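You operate a simulated robot arm through the tools that you are given. There is no shell and no other tool. Be economical: measure what you need, move in short steps, check, and stop when the job is done.

Carry out the task below with a simulated robot arm. There is one attempt and no reset: what you move stays moved.

Task
Mount the green standing roll on the spare shaft end.
Fine: orange shaft collar down first, the roll over the shaft on to the collar, the purple end disc into the top of the roll.

It is judged by the outcome, as a careful person would: the job done as asked, and still so three seconds after it is handed in. It fails if anything else is knocked over, pushed out of place, dropped, spilled or broken.

Robot
A 6-joint arm with a two-finger parallel gripper, fixed in place. Base frame: the origin is at the foot of the arm, x ahead of it, y to its left, z up; the work surface is at about z = 850. Units: mm, degrees, N and s.
With the tool pointing down near the work surface it reaches from about 240 to 640 mm from the base axis. Its first joint turns from -66.0 to 66.0 degrees. Payload 2.7 kg.
The TCP is the grasp point between the finger pads, 23 mm short of the fingertips. In the tool frame z runs along the fingers and y along their closing line. The gripper opens to 94 mm. The fingers are 38 mm wide and 10 mm thick; the gripper's body (54 by 96 mm) begins 39 mm behind the TCP.
Orientation is that of the tool frame in the base frame, as [roll, pitch, yaw] about the fixed x, y, z axes, in that order (R = Rz(yaw) Ry(pitch) Rx(roll)). With the fingers straight down and closing along the base's y, the tool's x points along the base's -x, its y along +y and its z along -z.

Tools
- The arm moves only by the tool drive_tool. Its argument "motion" is a list of rows, each an object (a shift or turn left out is 0, a gripper value left out holds the last) with "travel": the shift along the base's x, y, z in mm, a list of three; "dr": the turn, a rotation vector about the base's x, y, z in degrees, a list of three. In form: [{"travel": [x, y, z], "dr": [rx, ry, rz]}, ...]. A call has 1 to 10 rows; each row shifts and turns the commanded pose from where the row before left it. "hand" is the finger opening in mm, from 0 to 94, set as the call begins (left out, the last holds). Rows are played at 5 a second. More than 50 mm and 8.6 degrees between two rows, or a gripper value outside its range, and nothing of the call is played. Where a pose cannot be reached the arm comes as near as it can. A force on the tool above 40 N (or 10 N above the force at the start of the call, whichever is more), or a blocked arm, ends the call early, and 0.2 s more pass. Each finger travels about 45 mm/s and halts on what it meets, pressing with about 21 N; the grip force reading is that of the motor and also rises with nothing between the fingers. The clock runs only during rows and for 0.2 s after the last one: add rows that do not move to give the fingers time. The reply holds the time, the measured pose of the TCP, the force on the tool along the base axes, the opening and the grip force, in the units named above and with some noise, with the torque about the TCP (base axes, N m) and any sound that the robot's microphone picked up.
- Cameras (640 x 400 px; columns grow to the right, rows downward): "scene" is fixed at [100.3, -435.5, 1411.6]; the picture's right is [0.67, -0.74, 0.00], its down [-0.30, -0.27, -0.91] and it looks along [0.68, 0.61, -0.41] (base axes); focal length 278 px, centre (320, 200). "wrist" rides on the gripper at [86, 16, -74] in the tool frame; the picture's right is [-0.18, 0.98, 0.00], its down [-0.58, -0.11, -0.81] and it looks along [-0.79, -0.15, 0.59] (tool axes); focal length 243 px, centre (320, 200). There is no depth. A picture from a camera that has moved, and an enlarged one, comes with that camera's place and axes in the base frame and with its lens. The place of the scene camera against the robot may be out by one fixed shift of up to 18 mm in any direction.
- camera(camera): a new picture of that camera. It takes no simulated time.
- close_up(camera, box): a new picture of the part [left, top, right, bottom] of that camera's present view, enlarged. It takes no simulated time.
- sign_off(): hands the job in; it is judged then, once.

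Work in short steps. Places have to be worked out from the pictures, the camera data and where the tool is seen: move nearer, look again, correct. Check each grasp and each placing, and mend what went wrong. You have 120 turns and 76 pictures in all, those below and enlarged ones among them. Open the gripper and draw the arm clear of the work before you hand the job in, unless the task says otherwise; then end with one line.

The tools are called after "Request:" as name(argument=value, ...) on one line, values as JSON. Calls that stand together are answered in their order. drive_tool: Moves the arm, as the interface text tells. Its arguments: {"type":"object","properties":{"motion":{"type":"array","items":{"type":"object","properties":{"travel":{"type":"array","items":{"type":"number"}},"dr":{"type":"array","items":{"type":"number"}}}}},"hand":{"type":"number"}},"required":["motion"]} The other tools are called the same way: camera (camera) takes a picture; close_up (camera, box) takes an enlarged picture of a part of a camera's view; sign_off () hands the job in.

At the start:

```text
t: 0.0
ee_pos: [341.9, -92.6, 1322.9]
tcp_rot: [179.9, 0.0, 179.9]
ft_force: [0.1, 0.4, 0.4]
moment: [-0.01, 0.01, 0.03]
opening: 94.1
finger_force: 0.1
```

scene: 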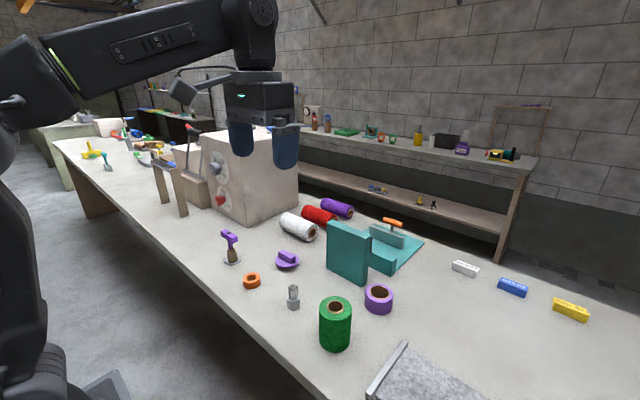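
wrist: 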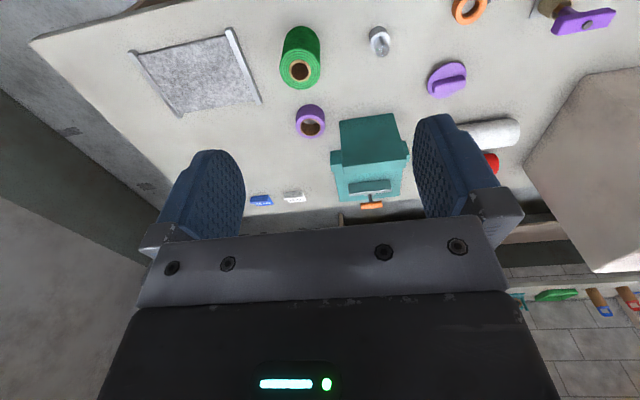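

I'll look closer at the work items first: the shaft (grey upright), collar (orange), end disc (purple with tab) and green roll.

Request:
close_up(camera="scene", box=[200, 210, 420, 360])

Request:
close_up(camera="wrist", box=[260, 0, 640, 220])

```text
2.67 times, centred on (310, 285) of scene
camera zoom: at [100.3, -435.5, 1411.6], right [0.67, -0.74, 0.0], down [-0.3, -0.27, -0.91], along [0.68, 0.61, -0.41], focal length 741 px, centre (347, -27)
```

zoom: 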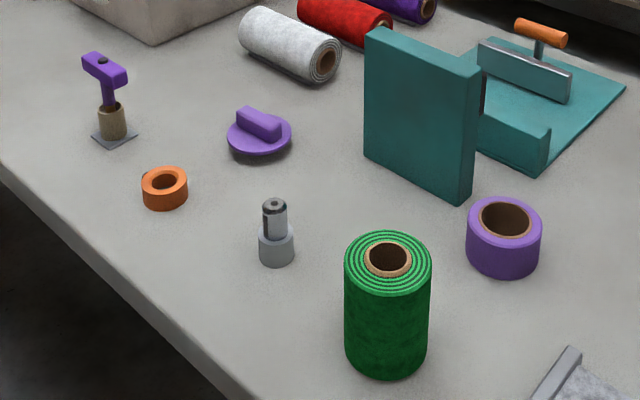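

```text
1.68 times, centred on (450, 110) of wrist
camera zoom: at [256.5, -76.6, 1398.0], right [0.18, 0.98, 0.0], down [0.58, -0.11, 0.81], along [0.79, -0.15, -0.59], focal length 409 px, centre (101, 352)
```

zoom: 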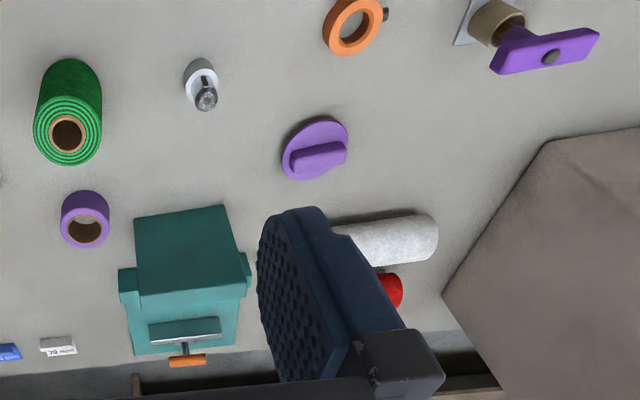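

Shaft ≈(458,0), collar ≈(448,159), disc ≈(589,155), roll ≈(455,-150). I'll move toward the collar for a closer look.

Request:
drive_tool(motion=[{"travel": [5.8, 25.2, -32.3]}, {"travel": [5.8, 25.2, -32.3]}, {"travel": [5.8, 25.2, -32.3]}, {"travel": [5.8, 25.2, -32.3]}, {"travel": [5.8, 25.2, -32.3]}, {"travel": [5.8, 25.2, -32.3]}, {"travel": [5.8, 25.2, -32.3]}, {"travel": [5.8, 25.2, -32.3]}, {"travel": [5.8, 25.2, -32.3]}, {"travel": [5.8, 25.2, -32.3]}])

Request:
camera(camera="wrist")

```text
t: 2.2
ee_pos: [399.5, 158.0, 1001.9]
tcp_rot: [-180.0, 0.0, 180.0]
ft_force: [0.0, -0.6, -0.1]
moment: [-0.01, -0.03, 0.02]
opening: 93.9
finger_force: 0.1
```

```text
71 pictures are left
camera wrist: at [313.2, 173.9, 1077.2], right [0.18, 0.98, 0.0], down [0.58, -0.11, 0.81], along [0.79, -0.15, -0.59], focal length 243 px, centre (320, 200)
```

wrist: 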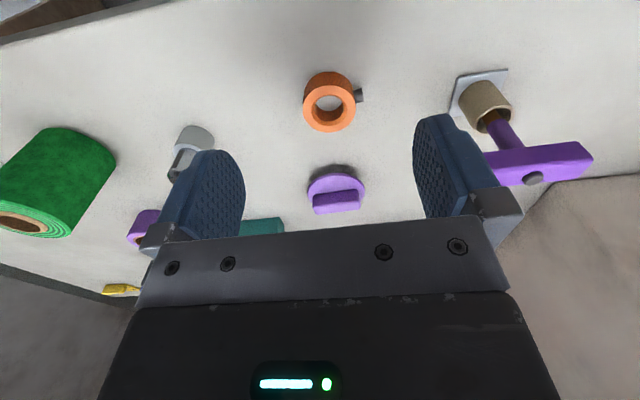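

Request:
close_up(camera="wrist", box=[280, 60, 400, 135])

Request:
close_up(camera="scene", box=[230, 240, 320, 310])

Request:
close_up(camera="wrist", box=[280, 150, 400, 225])

```text
5.33 times, centred on (340, 98) of wrist
camera zoom: at [313.2, 173.9, 1077.2], right [0.18, 0.98, 0.0], down [0.58, -0.11, 0.81], along [0.79, -0.15, -0.59], focal length 1294 px, centre (213, 747)
```

zoom: 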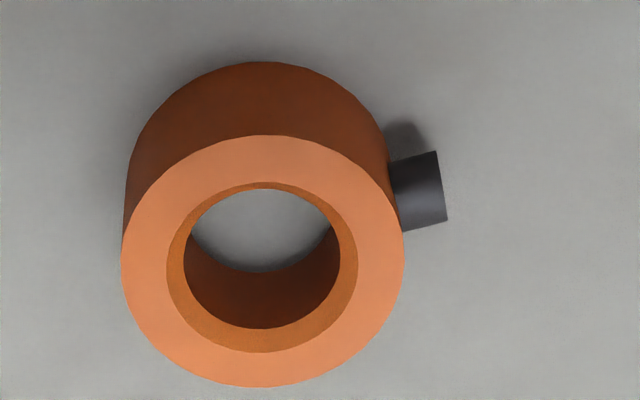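

```text
5.71 times, centred on (275, 275) of scene
camera zoom: at [100.3, -435.6, 1411.6], right [0.67, -0.74, 0.0], down [-0.3, -0.27, -0.91], along [0.68, 0.61, -0.41], focal length 1588 px, centre (577, -229)
```

zoom: 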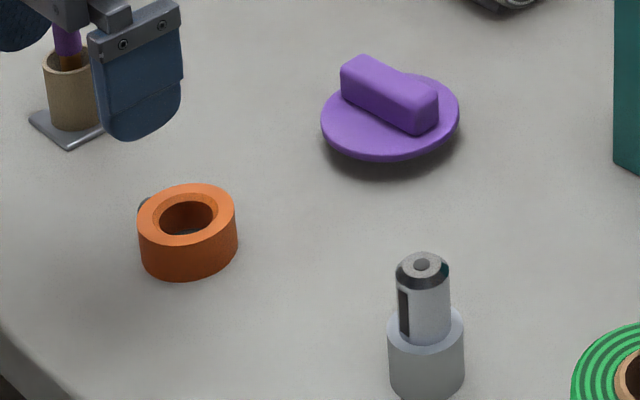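

```text
5.33 times, centred on (340, 188) of wrist
camera zoom: at [313.2, 173.9, 1077.2], right [0.18, 0.98, 0.0], down [0.58, -0.11, 0.81], along [0.79, -0.15, -0.59], focal length 1294 px, centre (213, 267)
```

zoom: 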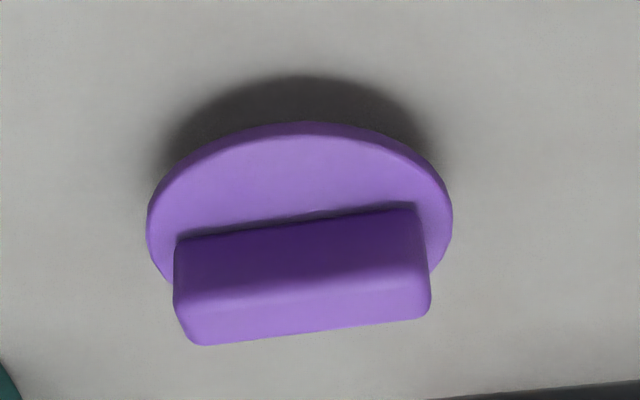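

Collar: centre ≈(447,157.6), OD 49, height 24, thumb screw toward +y, so I'll grip it along x. First I'll measure the shaft from a similar near view.

Request:
drive_tool(motion=[{"travel": [0, -40, 0]}, {"travel": [0, -40, 0]}, {"travel": [0, -40, 0]}, {"travel": [0, -38, 0]}, {"travel": [0, 0, 0]}])

Request:
camera(camera="wrist")

Request:
close_up(camera="wrist", box=[270, 60, 390, 135])

```text
t: 3.4
ee_pos: [401.5, 1.3, 1000.9]
tcp_rot: [-180.0, 0.0, -179.9]
ft_force: [-0.5, -0.1, -0.3]
moment: [0.05, 0.02, 0.01]
opening: 94.2
finger_force: 0.0
```

```text
67 pictures are left
camera wrist: at [316.0, 17.4, 1076.5], right [0.18, 0.98, 0.0], down [0.58, -0.11, 0.81], along [0.79, -0.15, -0.59], focal length 243 px, centre (320, 200)
```

wrist: 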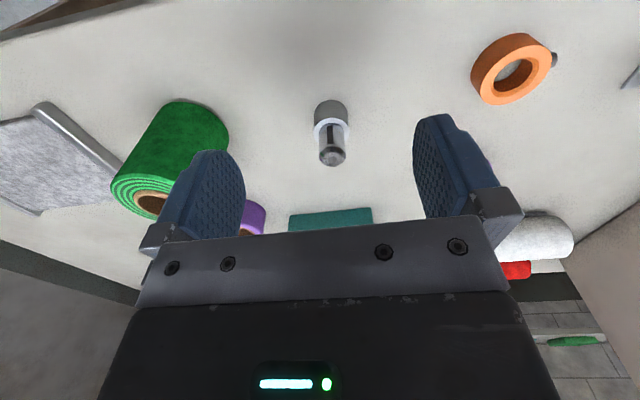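

```text
5.33 times, centred on (330, 98) of wrist
camera zoom: at [316.0, 17.4, 1076.5], right [0.18, 0.98, 0.0], down [0.58, -0.11, 0.81], along [0.79, -0.15, -0.59], focal length 1294 px, centre (267, 747)
```

zoom: 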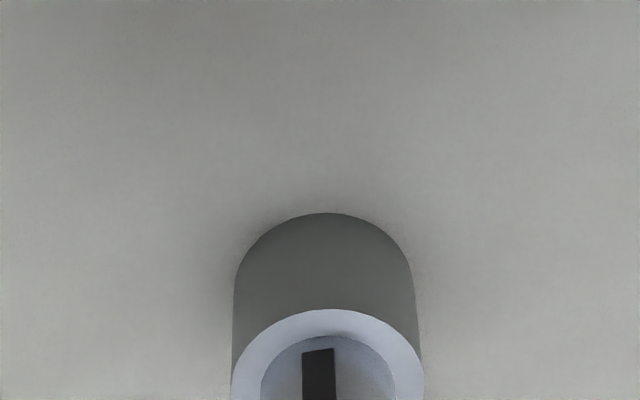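

Request:
close_up(camera="wrist", box=[270, 95, 390, 170])

```text
5.33 times, centred on (330, 132) of wrist
camera zoom: at [316.0, 17.4, 1076.5], right [0.18, 0.98, 0.0], down [0.58, -0.11, 0.81], along [0.79, -0.15, -0.59], focal length 1294 px, centre (267, 560)
```

zoom: 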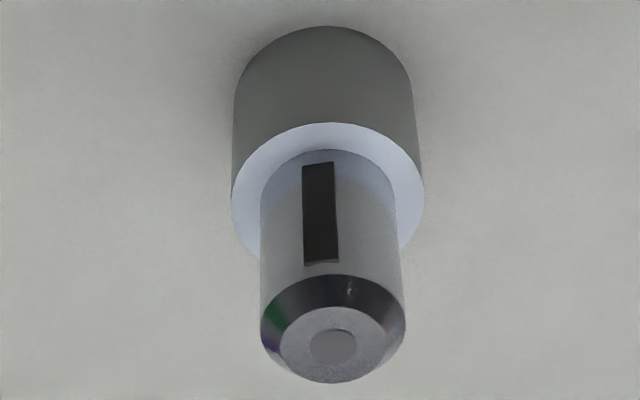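

Shaft axis ≈(470,-0.4), shoulder z≈880, tip z≈918. Now I move back over the collar while turning +90° so the fingers close along x.

Request:
drive_tool(motion=[{"travel": [4.5, 15.6, -5], "dr": [0, 0, 8.2]}, {"travel": [4.5, 15.6, -5], "dr": [0, 0, 8.2]}, {"travel": [4.5, 15.6, -5], "dr": [0, 0, 8.2]}, {"travel": [4.5, 15.6, -5], "dr": [0, 0, 8.2]}, {"travel": [4.5, 15.6, -5], "dr": [0, 0, 8.2]}, {"travel": [4.5, 15.6, -5], "dr": [0, 0, 8.2]}, {"travel": [4.5, 15.6, -5], "dr": [0, 0, 8.2]}, {"travel": [4.5, 15.6, -5], "dr": [0, 0, 8.2]}, {"travel": [4.5, 15.6, -5], "dr": [0, 0, 8.2]}, {"travel": [4.5, 15.6, -5], "dr": [0, 0, 8.2]}])

Request:
drive_tool(motion=[{"dr": [0, 0, 8.0]}, {"travel": [0, 0, 0]}])

Request:
camera(camera="wrist")

```text
t: 5.6
ee_pos: [444.4, 157.4, 947.8]
tcp_rot: [180.0, -0.1, -97.8]
ft_force: [-0.8, 0.1, -0.6]
moment: [-0.02, 0.0, 0.02]
opening: 94.1
finger_force: 0.0
```

```text
t: 6.2
ee_pos: [444.4, 156.9, 948.8]
tcp_rot: [180.0, 0.0, -89.9]
ft_force: [0.5, 0.0, -0.2]
moment: [-0.01, -0.02, -0.01]
opening: 93.8
finger_force: 0.2
```

```text
64 pictures are left
camera wrist: at [429.0, 70.4, 1024.1], right [-0.98, 0.18, 0.0], down [0.11, 0.58, 0.81], along [0.15, 0.79, -0.59], focal length 243 px, centre (320, 200)
```

wrist: 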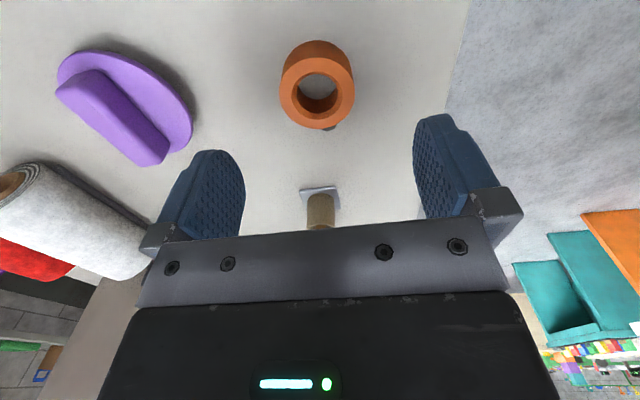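

The collar's y estimate from here (≈152) differs from before (157.6), so I'll zoom in to resolve it.

Request:
close_up(camera="wrist", box=[257, 35, 377, 135])

```text
4.00 times, centred on (317, 85) of wrist
camera zoom: at [429.0, 70.4, 1024.1], right [-0.98, 0.18, 0.0], down [0.11, 0.58, 0.81], along [0.15, 0.79, -0.59], focal length 970 px, centre (332, 660)
```

zoom: 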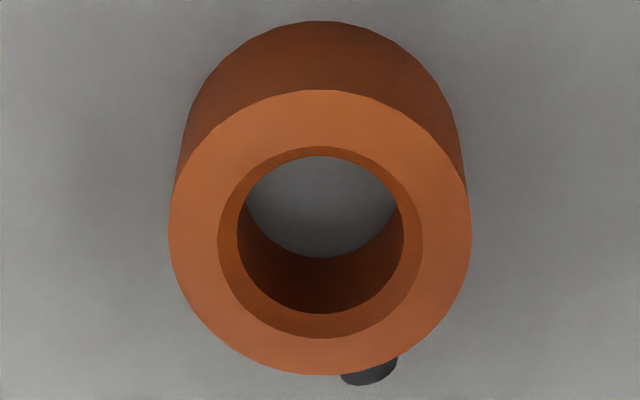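

Both views agree: collar at (447.1,157.7). I centre over it and go down to z≈876.

Request:
drive_tool(motion=[{"travel": [2.7, 0.8, -20]}, {"travel": [0, 0, -20]}, {"travel": [0, 0, -20]}, {"travel": [0, 0, -12]}, {"travel": [0, 0, 0]}, {"travel": [0, 0, 0]}])

```text
t: 7.6
ee_pos: [446.0, 158.3, 876.6]
tcp_rot: [180.0, 0.1, -90.0]
ft_force: [0.5, -0.5, 0.4]
moment: [-0.06, 0.02, 0.02]
opening: 94.0
finger_force: 0.1
```

The height is right; I close on the collar.

Request:
drive_tool(motion=[{}, {}, {}, {}, {}, {}], hand=40)

Request:
camera(camera="wrist")

```text
t: 9.0
ee_pos: [447.9, 158.1, 877.7]
tcp_rot: [180.0, 0.0, -90.0]
ft_force: [0.3, 1.0, 0.4]
moment: [0.03, -0.03, -0.01]
opening: 45.9
finger_force: 21.6
```

```text
62 pictures are left
camera wrist: at [432.0, 71.5, 952.5], right [-0.98, 0.18, 0.0], down [0.11, 0.58, 0.81], along [0.15, 0.79, -0.59], focal length 243 px, centre (320, 200)
```

wrist: 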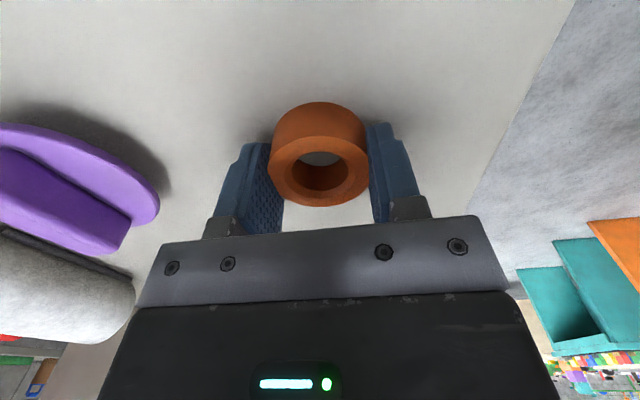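

The collar is held (46 mm). I lift it to z≈970, then carry it over to the shaft.

Request:
drive_tool(motion=[{"travel": [0, 0, 15]}, {"travel": [0, 0, 30]}, {"travel": [0, 0, 35]}, {"travel": [0, 0, 15]}, {"travel": [5, -35, 0]}, {"travel": [6, -40, 0]}, {"travel": [6, -40, 0]}, {"travel": [6, -43, 0]}, {}, {}])

Request:
camera(camera="wrist")

Request:
close_up(camera="scene", box=[230, 220, 370, 320])

```text
t: 11.2
ee_pos: [474.1, 0.2, 972.7]
tcp_rot: [-179.9, 0.0, -90.0]
ft_force: [-0.4, 0.1, -2.1]
moment: [0.02, -0.01, 0.01]
opening: 46.0
finger_force: 20.6
```

```text
61 pictures are left
camera wrist: at [457.6, -86.6, 1048.9], right [-0.98, 0.18, 0.0], down [0.11, 0.58, 0.81], along [0.15, 0.79, -0.59], focal length 243 px, centre (320, 200)
```

wrist: 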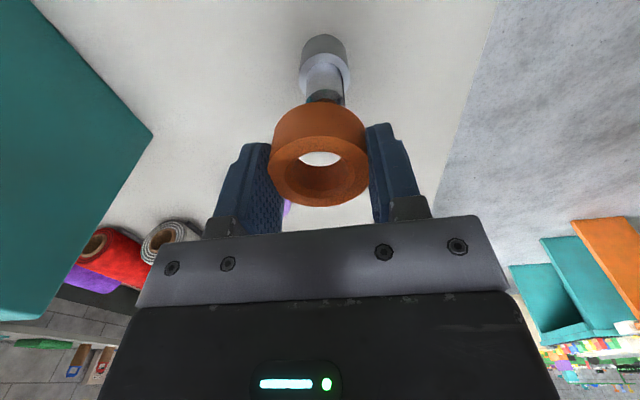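

```text
4.00 times, centred on (300, 270) of scene
camera zoom: at [100.4, -435.6, 1411.6], right [0.67, -0.74, 0.0], down [-0.3, -0.27, -0.91], along [0.68, 0.61, -0.41], focal length 1111 px, centre (400, -80)
```

zoom: 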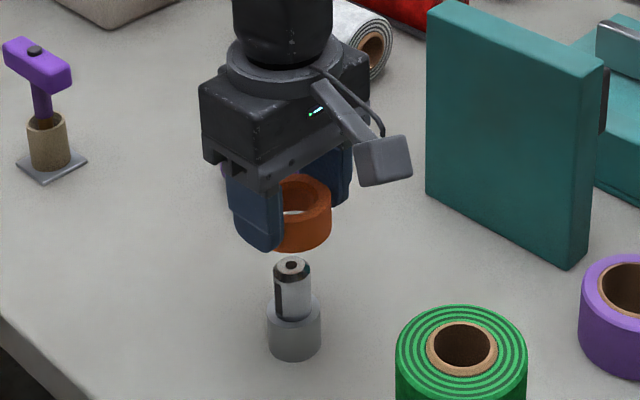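

I'll measure the shaft against the held collar in one picture.

Request:
close_up(camera="wrist", box=[248, 25, 392, 115])

Request:
close_up(camera="wrist", box=[248, 95, 392, 215])

```text
4.44 times, centred on (320, 70) of wrist
camera zoom: at [457.6, -86.6, 1048.9], right [-0.98, 0.18, 0.0], down [0.11, 0.58, 0.81], along [0.15, 0.79, -0.59], focal length 1078 px, centre (320, 778)
```

zoom: 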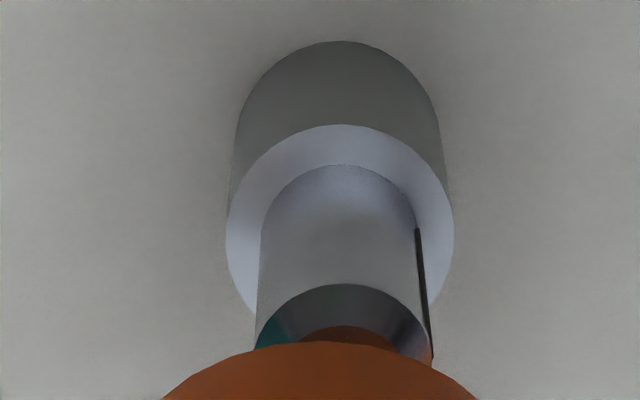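

```text
3.33 times, centred on (320, 155) of wrist
camera zoom: at [457.6, -86.6, 1048.9], right [-0.98, 0.18, 0.0], down [0.11, 0.58, 0.81], along [0.15, 0.79, -0.59], focal length 809 px, centre (320, 350)
```

zoom: 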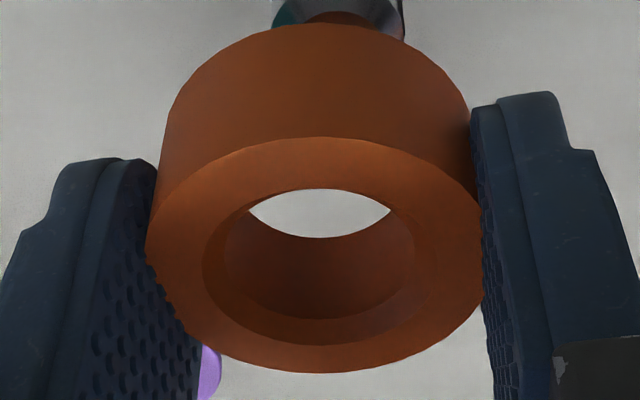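

The collar is at x≈473.9 and the shaft at 470.3, with y aligned within ~0.5 mm. I correct by -3.6 in x, go down part way and re-check.

Request:
drive_tool(motion=[{"travel": [-3.6, -0.4, 0]}, {"travel": [0, 0, -12]}, {"travel": [0, 0, -12]}, {}, {}])

Request:
close_up(camera="wrist", box=[232, 45, 408, 215])

Request:
close_up(camera="scene", box=[265, 250, 335, 315])

```text
t: 12.4
ee_pos: [468.4, -0.9, 948.4]
tcp_rot: [-179.9, 0.0, -89.9]
ft_force: [-0.8, -0.9, -1.5]
moment: [-0.01, 0.0, 0.02]
opening: 46.1
finger_force: 21.6
```

```text
2.35 times, centred on (320, 130) of wrist
camera zoom: at [453.3, -86.6, 1023.7], right [-0.98, 0.18, 0.0], down [0.11, 0.58, 0.81], along [0.15, 0.79, -0.59], focal length 571 px, centre (320, 365)
```

zoom: 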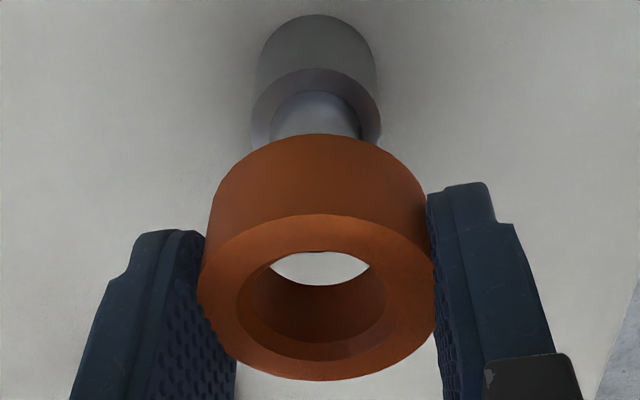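

```text
6.15 times, centred on (300, 282) of scene
camera zoom: at [100.4, -435.5, 1411.6], right [0.67, -0.74, 0.0], down [-0.3, -0.27, -0.91], along [0.68, 0.61, -0.41], focal length 1710 px, centre (443, -308)
```

zoom: 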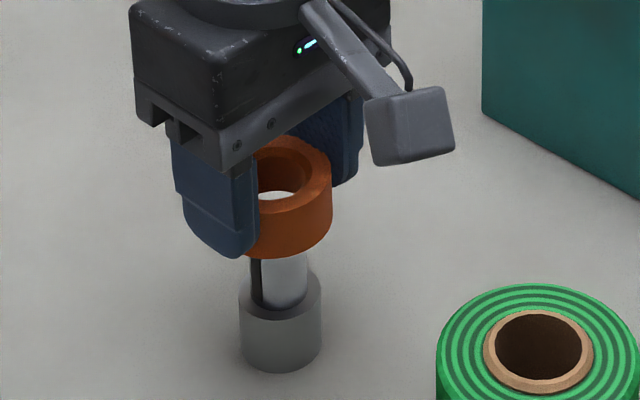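

Nearly aligned (≈0.8 mm short in x). I trim slightly and lower slowly, watching the force.

Request:
drive_tool(motion=[{"travel": [0.8, 0, 0]}, {"travel": [0, 0, -4]}, {"travel": [0, 0, -4]}, {"travel": [0, 0, -4]}, {"travel": [0, 0, -4]}, {}])

Request:
close_up(camera="wrist", box=[232, 45, 408, 215])

Request:
close_up(camera="scene", box=[265, 250, 335, 315])

```text
t: 13.8
ee_pos: [468.2, -1.0, 932.7]
tcp_rot: [-179.8, 0.1, -89.9]
ft_force: [2.1, -0.6, -0.4]
moment: [0.02, -0.05, -0.03]
opening: 45.7
finger_force: 21.0
```

```text
2.35 times, centred on (320, 130) of wrist
camera zoom: at [452.8, -86.4, 1008.9], right [-0.98, 0.18, 0.0], down [0.11, 0.58, 0.81], along [0.15, 0.79, -0.59], focal length 571 px, centre (320, 365)
```

zoom: 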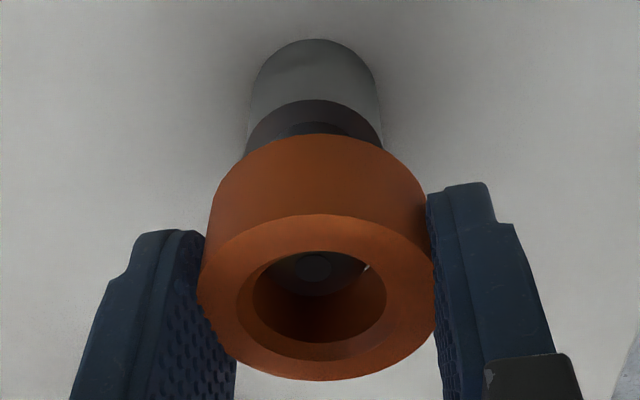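

```text
6.15 times, centred on (300, 282) of scene
camera zoom: at [100.4, -435.6, 1411.5], right [0.67, -0.74, 0.0], down [-0.3, -0.27, -0.91], along [0.68, 0.61, -0.41], focal length 1710 px, centre (443, -308)
```

zoom: 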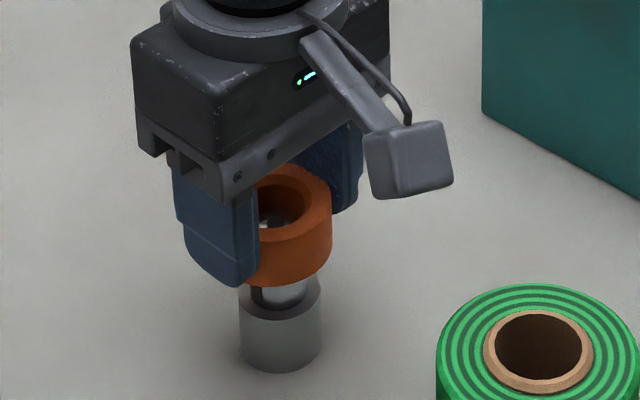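

The shaft tip is inside the bore, slightly toward +x, with a small side force. I shift +1 in x and continue down.

Request:
drive_tool(motion=[{"travel": [1.0, 0, -3]}, {"travel": [0, 0, -4]}, {"travel": [0, 0, -4]}, {"travel": [0, 0, -4]}, {"travel": [0, 0, -4]}, {}])

Request:
close_up(camera="wrist", box=[232, 45, 408, 215])

```text
t: 15.2
ee_pos: [469.0, -0.1, 913.9]
tcp_rot: [180.0, 0.0, -90.0]
ft_force: [2.3, 0.8, -1.0]
moment: [0.01, -0.02, -0.01]
opening: 45.9
finger_force: 20.9
```

```text
2.35 times, centred on (320, 130) of wrist
camera zoom: at [452.9, -86.8, 989.2], right [-0.98, 0.18, 0.0], down [0.11, 0.58, 0.81], along [0.15, 0.79, -0.59], focal length 571 px, centre (320, 365)
```

zoom: 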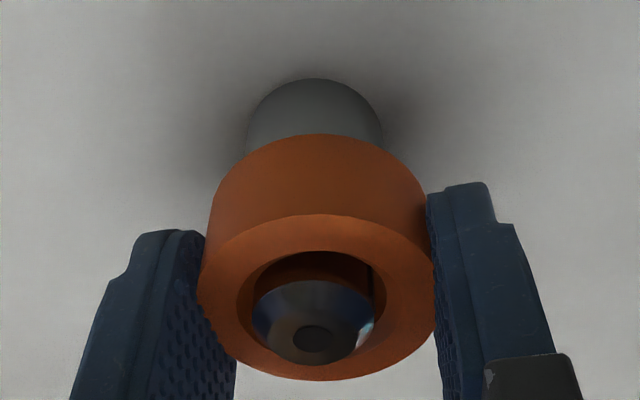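

Sliding well. I nudge +0.7 in x and lower until contact (expected at TCP z≈906).

Request:
drive_tool(motion=[{"travel": [0.7, 0, -3]}, {"travel": [0, 0, -2]}, {"travel": [0, 0, -1.5]}, {"travel": [0, 0, -1.5]}, {"travel": [0, 0, -1]}, {}])

Request:
close_up(camera="wrist", box=[232, 45, 408, 215])

Request:
close_up(camera="scene", box=[265, 250, 335, 315])

```text
t: 16.6
ee_pos: [470.0, -0.4, 906.0]
tcp_rot: [-180.0, 0.1, -90.0]
ft_force: [-7.2, -2.3, 12.2]
moment: [-0.02, 0.18, -0.07]
opening: 46.0
finger_force: 21.2
```

```text
2.35 times, centred on (320, 130) of wrist
camera zoom: at [454.2, -87.3, 980.3], right [-0.98, 0.18, 0.0], down [0.11, 0.58, 0.81], along [0.15, 0.79, -0.59], focal length 571 px, centre (320, 365)
```

zoom: 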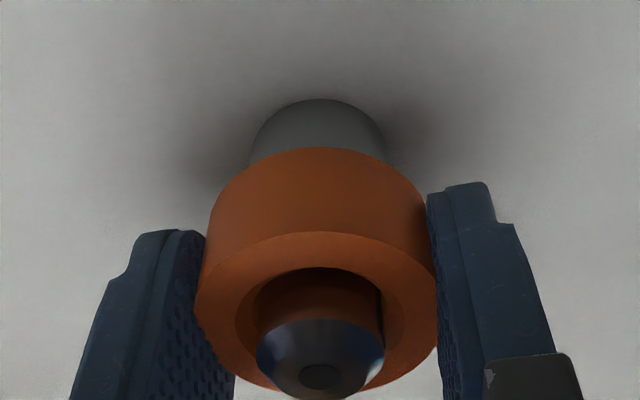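

```text
6.15 times, centred on (300, 282) of scene
camera zoom: at [100.0, -435.6, 1411.6], right [0.67, -0.74, 0.0], down [-0.3, -0.27, -0.91], along [0.68, 0.61, -0.41], focal length 1710 px, centre (443, -308)
```

zoom: 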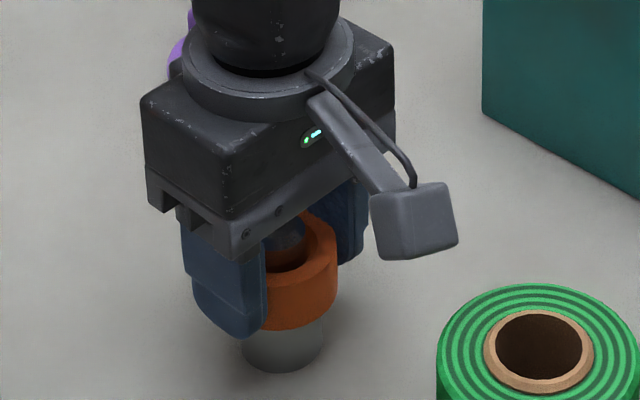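

The collar is seated on the shoulder (12 N contact, slight slide in the pads). I release it and back off upward.

Request:
drive_tool(motion=[{}, {}, {}, {}, {"travel": [0, 0, 20]}, {"travel": [0, 0, 40]}, {"travel": [0, 0, 40]}, {}], hand=94)

Request:
close_up(camera="wrist", box=[232, 15, 408, 125])

Request:
close_up(camera="scene", box=[255, 250, 395, 350])

```text
t: 18.4
ee_pos: [469.4, -0.1, 1006.3]
tcp_rot: [179.9, 0.0, -90.0]
ft_force: [0.5, 0.0, 1.2]
moment: [0.02, -0.03, 0.04]
opening: 93.8
finger_force: 0.2
```

```text
3.64 times, centred on (320, 70) of wrist
camera zoom: at [454.0, -87.2, 1081.7], right [-0.98, 0.18, 0.0], down [0.11, 0.58, 0.81], along [0.15, 0.79, -0.59], focal length 882 px, centre (320, 673)
```

zoom: 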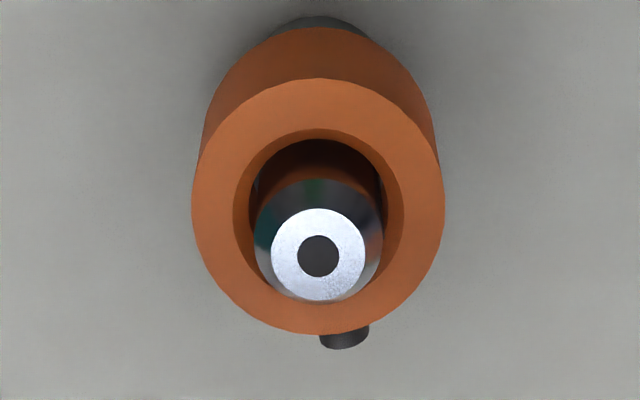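

```text
4.00 times, centred on (325, 300) of scene
camera zoom: at [100.3, -435.6, 1411.6], right [0.67, -0.74, 0.0], down [-0.3, -0.27, -0.91], along [0.68, 0.61, -0.41], focal length 1111 px, centre (300, -200)
```

zoom: 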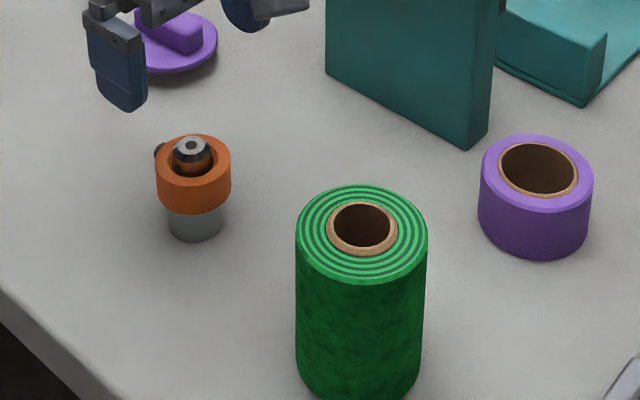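

The collar is seated flush with its top at z≈904. Next I measure the green roll.

Request:
drive_tool(motion=[{"travel": [-2, -20, 30]}, {"travel": [-3, -35, 30]}, {"travel": [-3, -35, 24]}, {"travel": [-3, -35, 0]}, {"travel": [-3, -35, 0]}, {"travel": [0, -35, 0]}, {}, {}])

Request:
camera(camera="wrist")

Request:
close_up(camera="wrist", box=[240, 30, 400, 130])

```text
t: 20.2
ee_pos: [457.2, -195.6, 1090.1]
tcp_rot: [180.0, 0.1, -90.0]
ft_force: [0.1, 0.3, -0.3]
moment: [-0.01, -0.03, -0.03]
opening: 93.9
finger_force: 0.1
```

```text
48 pictures are left
camera wrist: at [441.6, -282.4, 1164.5], right [-0.98, 0.18, 0.0], down [0.11, 0.58, 0.81], along [0.15, 0.79, -0.59], focal length 243 px, centre (320, 200)
```

wrist: 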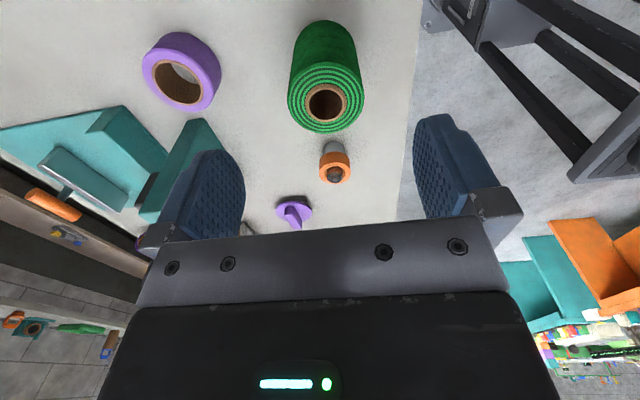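

```text
4.00 times, centred on (320, 80) of wrist
camera zoom: at [441.6, -282.4, 1164.5], right [-0.98, 0.18, 0.0], down [0.11, 0.58, 0.81], along [0.15, 0.79, -0.59], focal length 970 px, centre (320, 680)
```

zoom: 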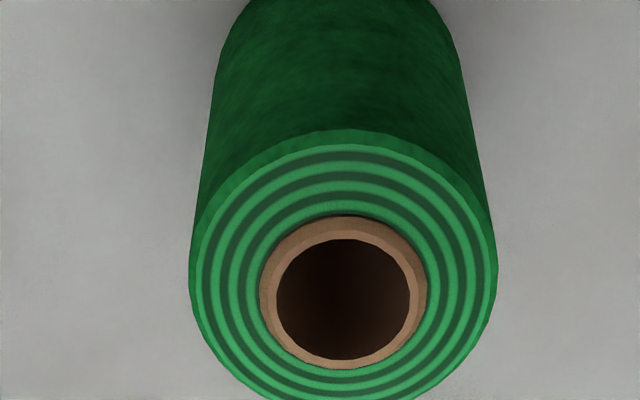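

Roll: centre ≈(460.3,-150.4), diameter ≈72, top z≈947, core bore ≈33. I move over it and start down.

Request:
drive_tool(motion=[{"travel": [3, 25, 0]}, {"travel": [0, 20.2, -10]}, {"travel": [0, 0, -40]}, {"travel": [0, 0, -30]}, {}, {}])

Request:
camera(camera="wrist")

```text
t: 21.6
ee_pos: [459.3, -150.9, 1008.1]
tcp_rot: [-180.0, 0.1, -90.0]
ft_force: [0.2, -0.6, -0.3]
moment: [-0.02, -0.01, 0.0]
opening: 93.9
finger_force: 0.0
```

```text
46 pictures are left
camera wrist: at [443.6, -236.5, 1083.3], right [-0.98, 0.18, 0.0], down [0.11, 0.58, 0.81], along [0.15, 0.79, -0.59], focal length 243 px, centre (320, 200)
```

wrist: 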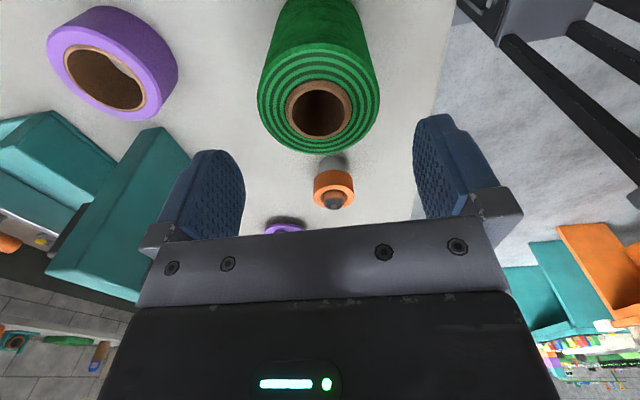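

Aligned within about 1 mm. I descend to z≈920 with a small y trim.

Request:
drive_tool(motion=[{"travel": [0.3, 1.0, -20]}, {"travel": [0, 0, -25]}, {"travel": [0, 0, -20]}, {"travel": [0, 0, -15]}, {"travel": [0, 0, -8]}, {}, {}])

Request:
drive_tool(motion=[{}, {}, {}, {}, {}], hand=64)

Request:
camera(camera="wrist")

```text
t: 23.2
ee_pos: [458.8, -147.5, 921.7]
tcp_rot: [-180.0, -0.1, -90.0]
ft_force: [0.5, 0.1, -0.1]
moment: [-0.02, -0.01, -0.01]
opening: 93.9
finger_force: 0.0
```

```text
t: 24.4
ee_pos: [460.5, -148.1, 920.8]
tcp_rot: [-180.0, -0.1, -90.0]
ft_force: [0.9, 0.0, 0.5]
moment: [-0.03, -0.05, 0.03]
opening: 73.8
finger_force: 20.9
```

```text
45 pictures are left
camera wrist: at [444.1, -235.1, 996.4], right [-0.98, 0.18, 0.0], down [0.11, 0.58, 0.81], along [0.15, 0.79, -0.59], focal length 243 px, centre (320, 200)
```

wrist: 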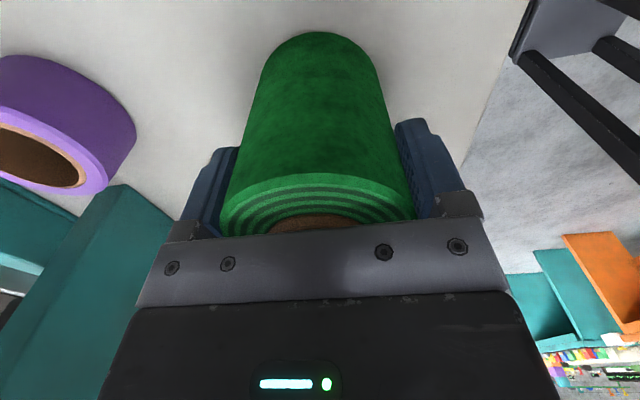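

The roll is gripped (73.8 mm). I lift a little to test the hold.

Request:
drive_tool(motion=[{"travel": [0, 0, 8]}, {"travel": [0, 0, 12]}, {}, {}])

Request:
camera(camera="wrist")

```text
t: 25.4
ee_pos: [459.1, -147.8, 943.6]
tcp_rot: [-180.0, 0.1, -90.0]
ft_force: [0.0, -0.3, -2.8]
moment: [0.01, -0.03, 0.01]
opening: 73.9
finger_force: 21.1
```

```text
44 pictures are left
camera wrist: at [443.9, -235.3, 1017.3], right [-0.98, 0.18, 0.0], down [0.11, 0.58, 0.81], along [0.15, 0.79, -0.59], focal length 243 px, centre (320, 200)
```

wrist: 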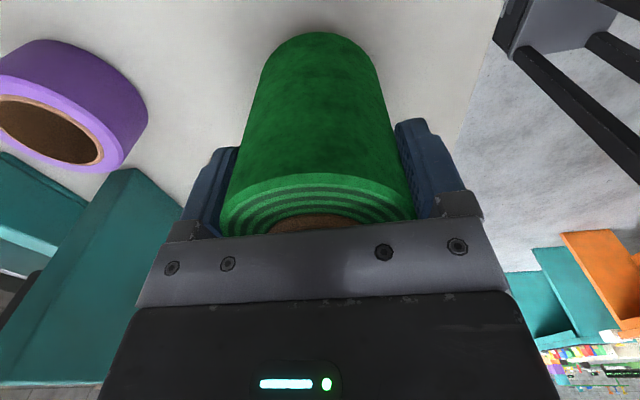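

It holds with no slip. I lift clear and carry it over the shaft.

Request:
drive_tool(motion=[{"travel": [0, 0, 30]}, {"travel": [0, 0, 35]}, {"travel": [0, 0, 20]}, {"travel": [2, 30, 0]}, {"travel": [3, 40, 0]}, {"travel": [3, 40, 0]}, {"travel": [2.5, 38.6, 0]}, {}, {}, {}])

Request:
camera(camera="wrist")

Request:
close_up(camera="scene", box=[240, 210, 380, 320])

```text
t: 27.6
ee_pos: [473.0, -2.1, 1026.5]
tcp_rot: [180.0, 0.0, -90.0]
ft_force: [-0.6, 0.2, -2.9]
moment: [0.04, 0.03, -0.04]
opening: 73.9
finger_force: 21.0
```

```text
43 pictures are left
camera wrist: at [456.3, -88.6, 1101.1], right [-0.98, 0.18, 0.0], down [0.11, 0.58, 0.81], along [0.15, 0.79, -0.59], focal length 243 px, centre (320, 200)
```

wrist: 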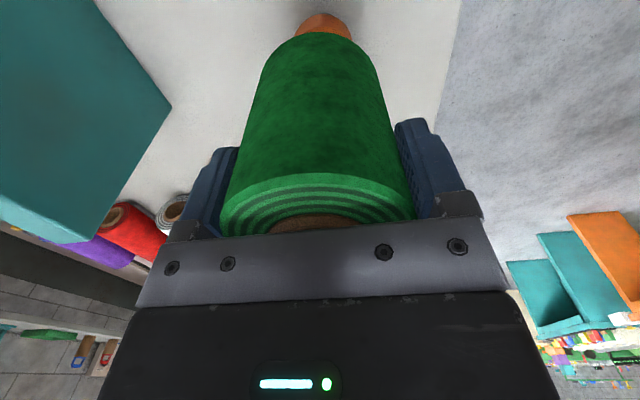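

```text
3.64 times, centred on (310, 265) of scene
camera zoom: at [100.4, -435.5, 1411.5], right [0.67, -0.74, 0.0], down [-0.3, -0.27, -0.91], along [0.68, 0.61, -0.41], focal length 1010 px, centre (356, -36)
```

zoom: 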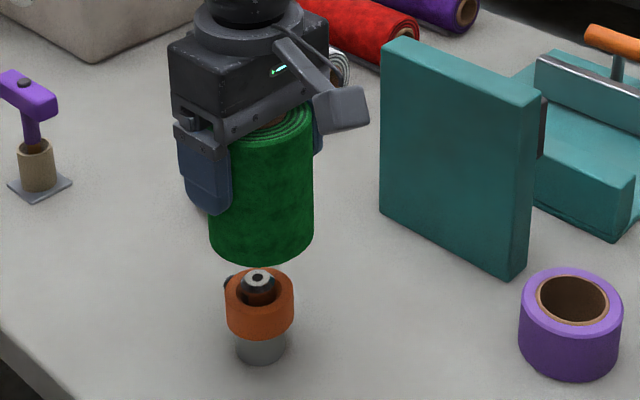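

Wrist view shows rough alignment; the scene view suggests the roll is ≈3 mm off toward (+x,-y). I apply part of that, lower a bit, and re-check.

Request:
drive_tool(motion=[{"travel": [-1.2, 1.2, -10]}, {"travel": [0, 0, -10]}, {}, {}])

Request:
close_up(camera="scene", box=[265, 235, 345, 315])

Request:
close_up(camera="wrist", box=[230, 0, 410, 110])

```text
t: 28.6
ee_pos: [470.0, -0.4, 1005.6]
tcp_rot: [-180.0, -0.1, -90.0]
ft_force: [0.0, -0.2, -2.1]
moment: [0.0, -0.03, 0.01]
opening: 73.8
finger_force: 21.1
```

```text
5.00 times, centred on (305, 275) of scene
camera zoom: at [100.4, -435.5, 1411.5], right [0.67, -0.74, 0.0], down [-0.3, -0.27, -0.91], along [0.68, 0.61, -0.41], focal length 1389 px, centre (395, -175)
```

zoom: 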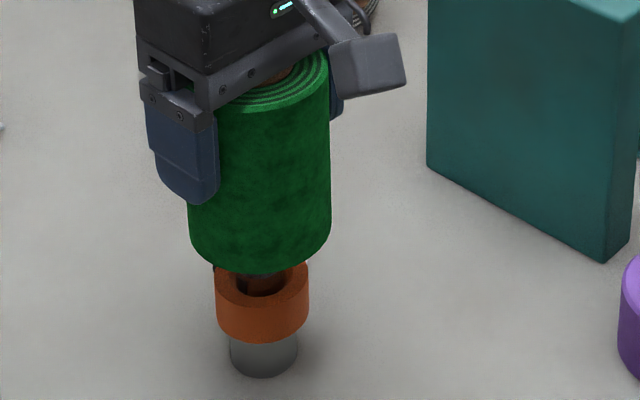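

```text
3.56 times, centred on (320, 55) of wrist
camera zoom: at [454.3, -86.3, 1081.4], right [-0.98, 0.18, 0.0], down [0.11, 0.58, 0.81], along [0.15, 0.79, -0.59], focal length 863 px, centre (320, 716)
```

zoom: 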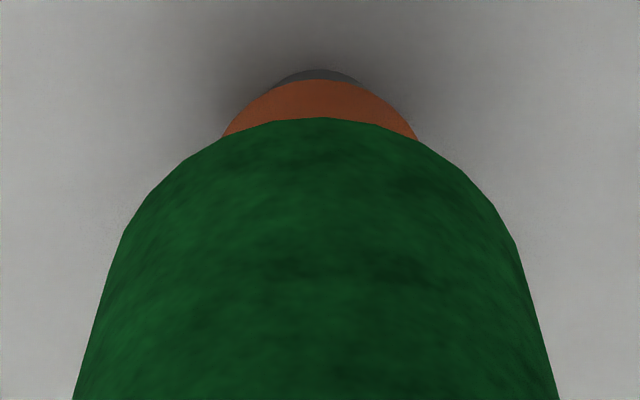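

Alignment is now within ~1 mm in both views. I lower the roll over the shaft (expected contact at TCP≈974).

Request:
drive_tool(motion=[{"travel": [-0.3, -0.3, -5]}, {"travel": [0, 0, -6]}, {"travel": [0, 0, -6]}, {"travel": [0, 0, -5]}, {"travel": [0, 0, -4]}, {}])

Request:
close_up(camera="scene", box=[265, 235, 345, 315])

```text
t: 30.0
ee_pos: [468.5, 0.5, 979.7]
tcp_rot: [-180.0, 0.0, -90.0]
ft_force: [0.5, -0.6, -2.6]
moment: [0.01, 0.04, -0.02]
opening: 73.8
finger_force: 20.4
```

```text
5.00 times, centred on (305, 275) of scene
camera zoom: at [100.4, -435.6, 1411.5], right [0.67, -0.74, 0.0], down [-0.3, -0.27, -0.91], along [0.68, 0.61, -0.41], focal length 1389 px, centre (395, -175)
```

zoom: 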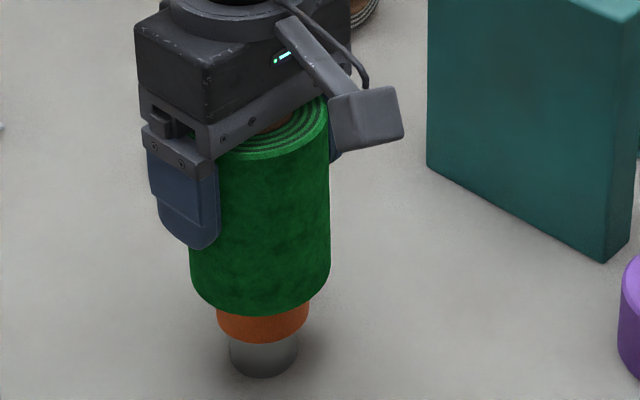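

No contact yet and it is going on over the shaft. I lower gently to the collar.

Request:
drive_tool(motion=[{"travel": [0, 0, -2]}, {"travel": [0, 0, -1.5]}, {"travel": [0, 0, -1.5]}, {"travel": [0, 0, -1]}, {}])

```text
t: 31.2
ee_pos: [467.9, 0.2, 973.3]
tcp_rot: [-179.8, 0.0, -89.9]
ft_force: [-2.7, 1.6, 24.1]
moment: [-0.11, 0.62, 0.04]
opening: 73.8
finger_force: 21.4
```

Contact at the expected height. I ease off, centre by +1.3 in x, and set it down lightly.

Request:
drive_tool(motion=[{"travel": [0, 0, 2.5]}, {"travel": [1.3, 0, 0]}, {}, {"travel": [0, 0, -1]}, {"travel": [0, 0, -0.7]}, {}])

Request:
close_up(camera="scene", box=[265, 235, 345, 315])

```text
t: 32.6
ee_pos: [469.0, -0.7, 974.3]
tcp_rot: [180.0, 0.0, -90.0]
ft_force: [-6.0, -2.5, 13.5]
moment: [-0.27, 0.47, -0.01]
opening: 73.7
finger_force: 20.4
```

```text
5.00 times, centred on (305, 275) of scene
camera zoom: at [100.0, -435.6, 1411.6], right [0.67, -0.74, 0.0], down [-0.3, -0.27, -0.91], along [0.68, 0.61, -0.41], focal length 1389 px, centre (395, -175)
```

zoom: 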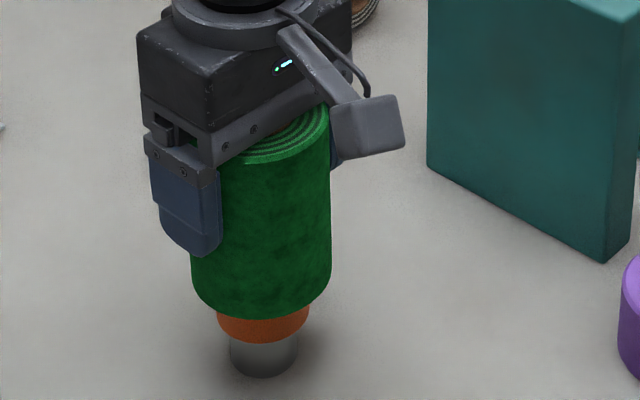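

Seated on the collar. I open and check that it stands by itself before rising.

Request:
drive_tool(motion=[{}, {}, {}, {}], hand=94)

Request:
drive_tool(motion=[{"travel": [0, 0, 15]}, {"travel": [0, 0, 30]}, {"travel": [0, 0, 40]}, {"travel": [0, 0, 20]}, {}])

Request:
close_up(camera="scene", box=[245, 210, 345, 315])

Request:
camera(camera="wrist")

```text
t: 33.6
ee_pos: [469.7, 0.1, 975.1]
tcp_rot: [-180.0, 0.0, -89.9]
ft_force: [0.3, -0.2, -0.2]
moment: [-0.03, -0.03, 0.0]
opening: 93.9
finger_force: 0.0
```

```text
t: 34.8
ee_pos: [469.2, 0.8, 1080.4]
tcp_rot: [-180.0, 0.0, -90.0]
ft_force: [-0.3, 0.2, 0.1]
moment: [-0.01, 0.0, -0.04]
opening: 93.7
finger_force: 0.0
```

```text
3.81 times, centred on (295, 262) of scene
camera zoom: at [100.3, -435.5, 1411.6], right [0.67, -0.74, 0.0], down [-0.3, -0.27, -0.91], along [0.68, 0.61, -0.41], focal length 1058 px, centre (415, -38)
```

zoom: 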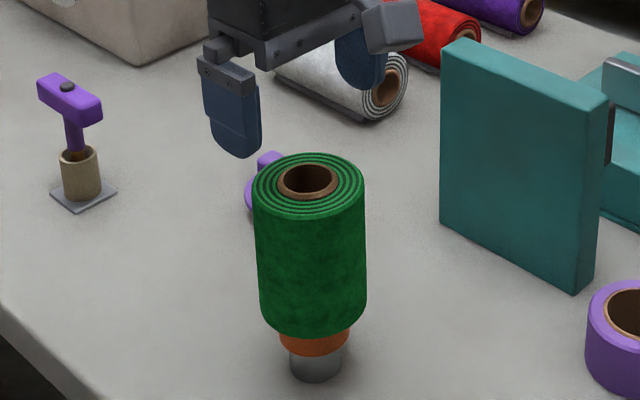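

```text
36 pictures are left
camera wrist: at [454.0, -86.3, 1156.0], right [-0.98, 0.18, 0.0], down [0.11, 0.58, 0.81], along [0.15, 0.79, -0.59], focal length 243 px, centre (320, 200)
```

wrist: 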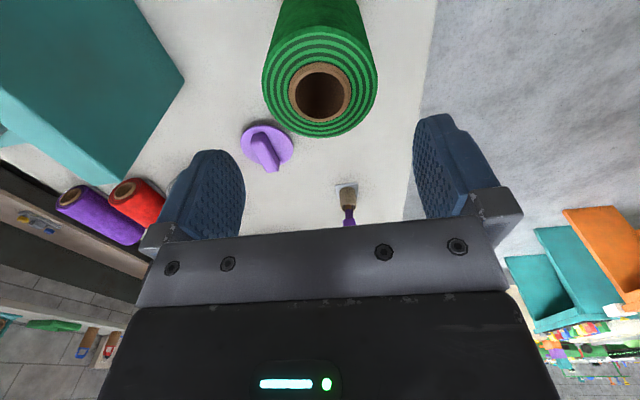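

The roll stands on the collar, with its top bore centred ≈(470.5,0.5,1001). Now I go to look at the end disc.

Request:
drive_tool(motion=[{"travel": [20, 18, 0]}, {"travel": [30, 25, 0]}, {"travel": [30, 25, 0]}, {"travel": [30, 25, 0]}, {"travel": [10, 12, -20]}, {"travel": [0, 0, -30]}, {"travel": [0, 0, -30]}, {}, {}])

Request:
camera(camera="wrist")

```text
t: 36.8
ee_pos: [589.5, 105.5, 996.5]
tcp_rot: [179.9, 0.0, -90.0]
ft_force: [-0.7, 0.6, -0.8]
moment: [-0.03, -0.02, 0.03]
opening: 93.9
finger_force: 0.0
```

```text
35 pictures are left
camera wrist: at [573.8, 18.9, 1072.2], right [-0.98, 0.18, 0.0], down [0.11, 0.58, 0.81], along [0.15, 0.79, -0.59], focal length 243 px, centre (320, 200)
```

wrist: 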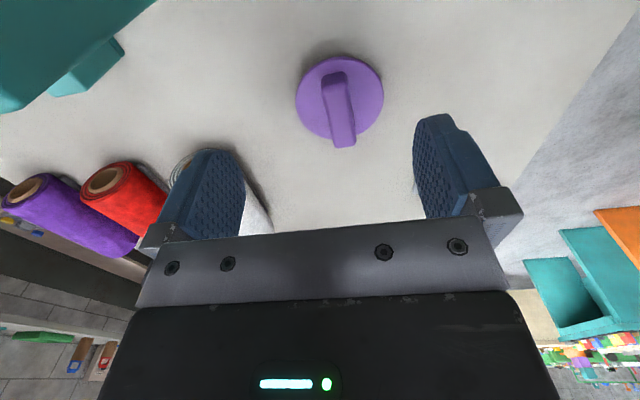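

Request:
close_up(camera="wrist", box=[270, 35, 414, 155])

Request:
close_up(camera="scene", box=[258, 235, 318, 280])

```text
3.33 times, centred on (342, 95) of wrist
camera zoom: at [573.8, 18.9, 1072.2], right [-0.98, 0.18, 0.0], down [0.11, 0.58, 0.81], along [0.15, 0.79, -0.59], focal length 809 px, centre (247, 550)
```

zoom: 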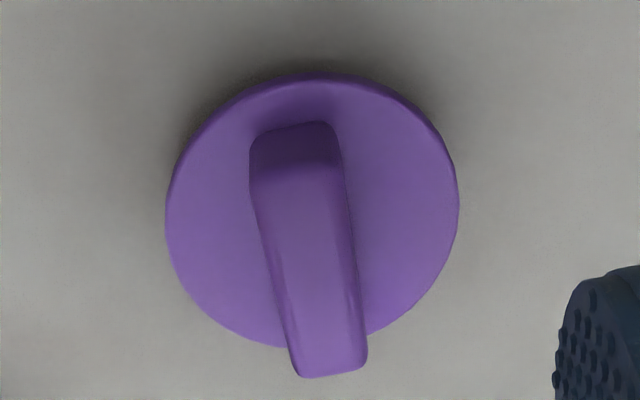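

```text
8.89 times, centred on (288, 258) of scene
camera zoom: at [100.3, -435.5, 1411.6], right [0.67, -0.74, 0.0], down [-0.3, -0.27, -0.91], along [0.68, 0.61, -0.41], focal length 2470 px, centre (604, -311)
```

zoom: 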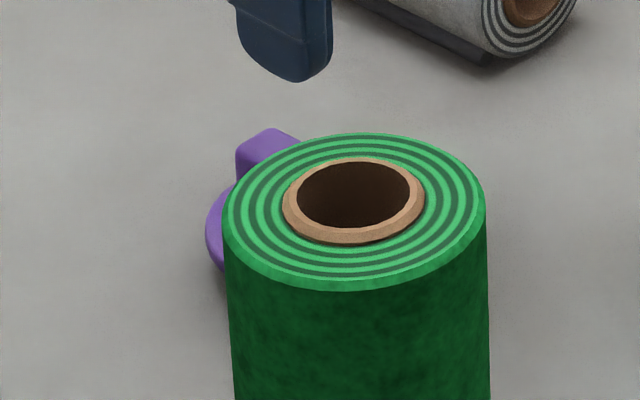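

Triangulated: disc centre ≈(579.5,147), top face z≈868; tab ≈20 thick, its top z≈888, running along y skewed ~2°. I move over it and down part way.

Request:
drive_tool(motion=[{"travel": [-5, 20, -20], "dr": [0, 0, 2]}, {"travel": [-4.2, 21.5, -20]}, {"travel": [0, 0, -20]}, {}, {}])

Request:
camera(camera="wrist")

```text
t: 38.0
ee_pos: [580.3, 146.4, 938.6]
tcp_rot: [180.0, 0.1, -88.0]
ft_force: [0.8, 0.7, -0.3]
moment: [-0.04, 0.0, -0.04]
opening: 94.1
finger_force: 0.0
```

```text
32 pictures are left
camera wrist: at [567.9, 59.9, 1013.7], right [-0.99, 0.15, 0.0], down [0.09, 0.58, 0.81], along [0.12, 0.8, -0.59], focal length 243 px, centre (320, 200)
```

wrist: 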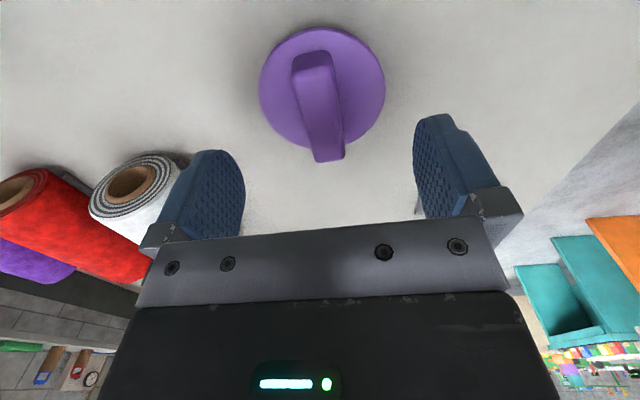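

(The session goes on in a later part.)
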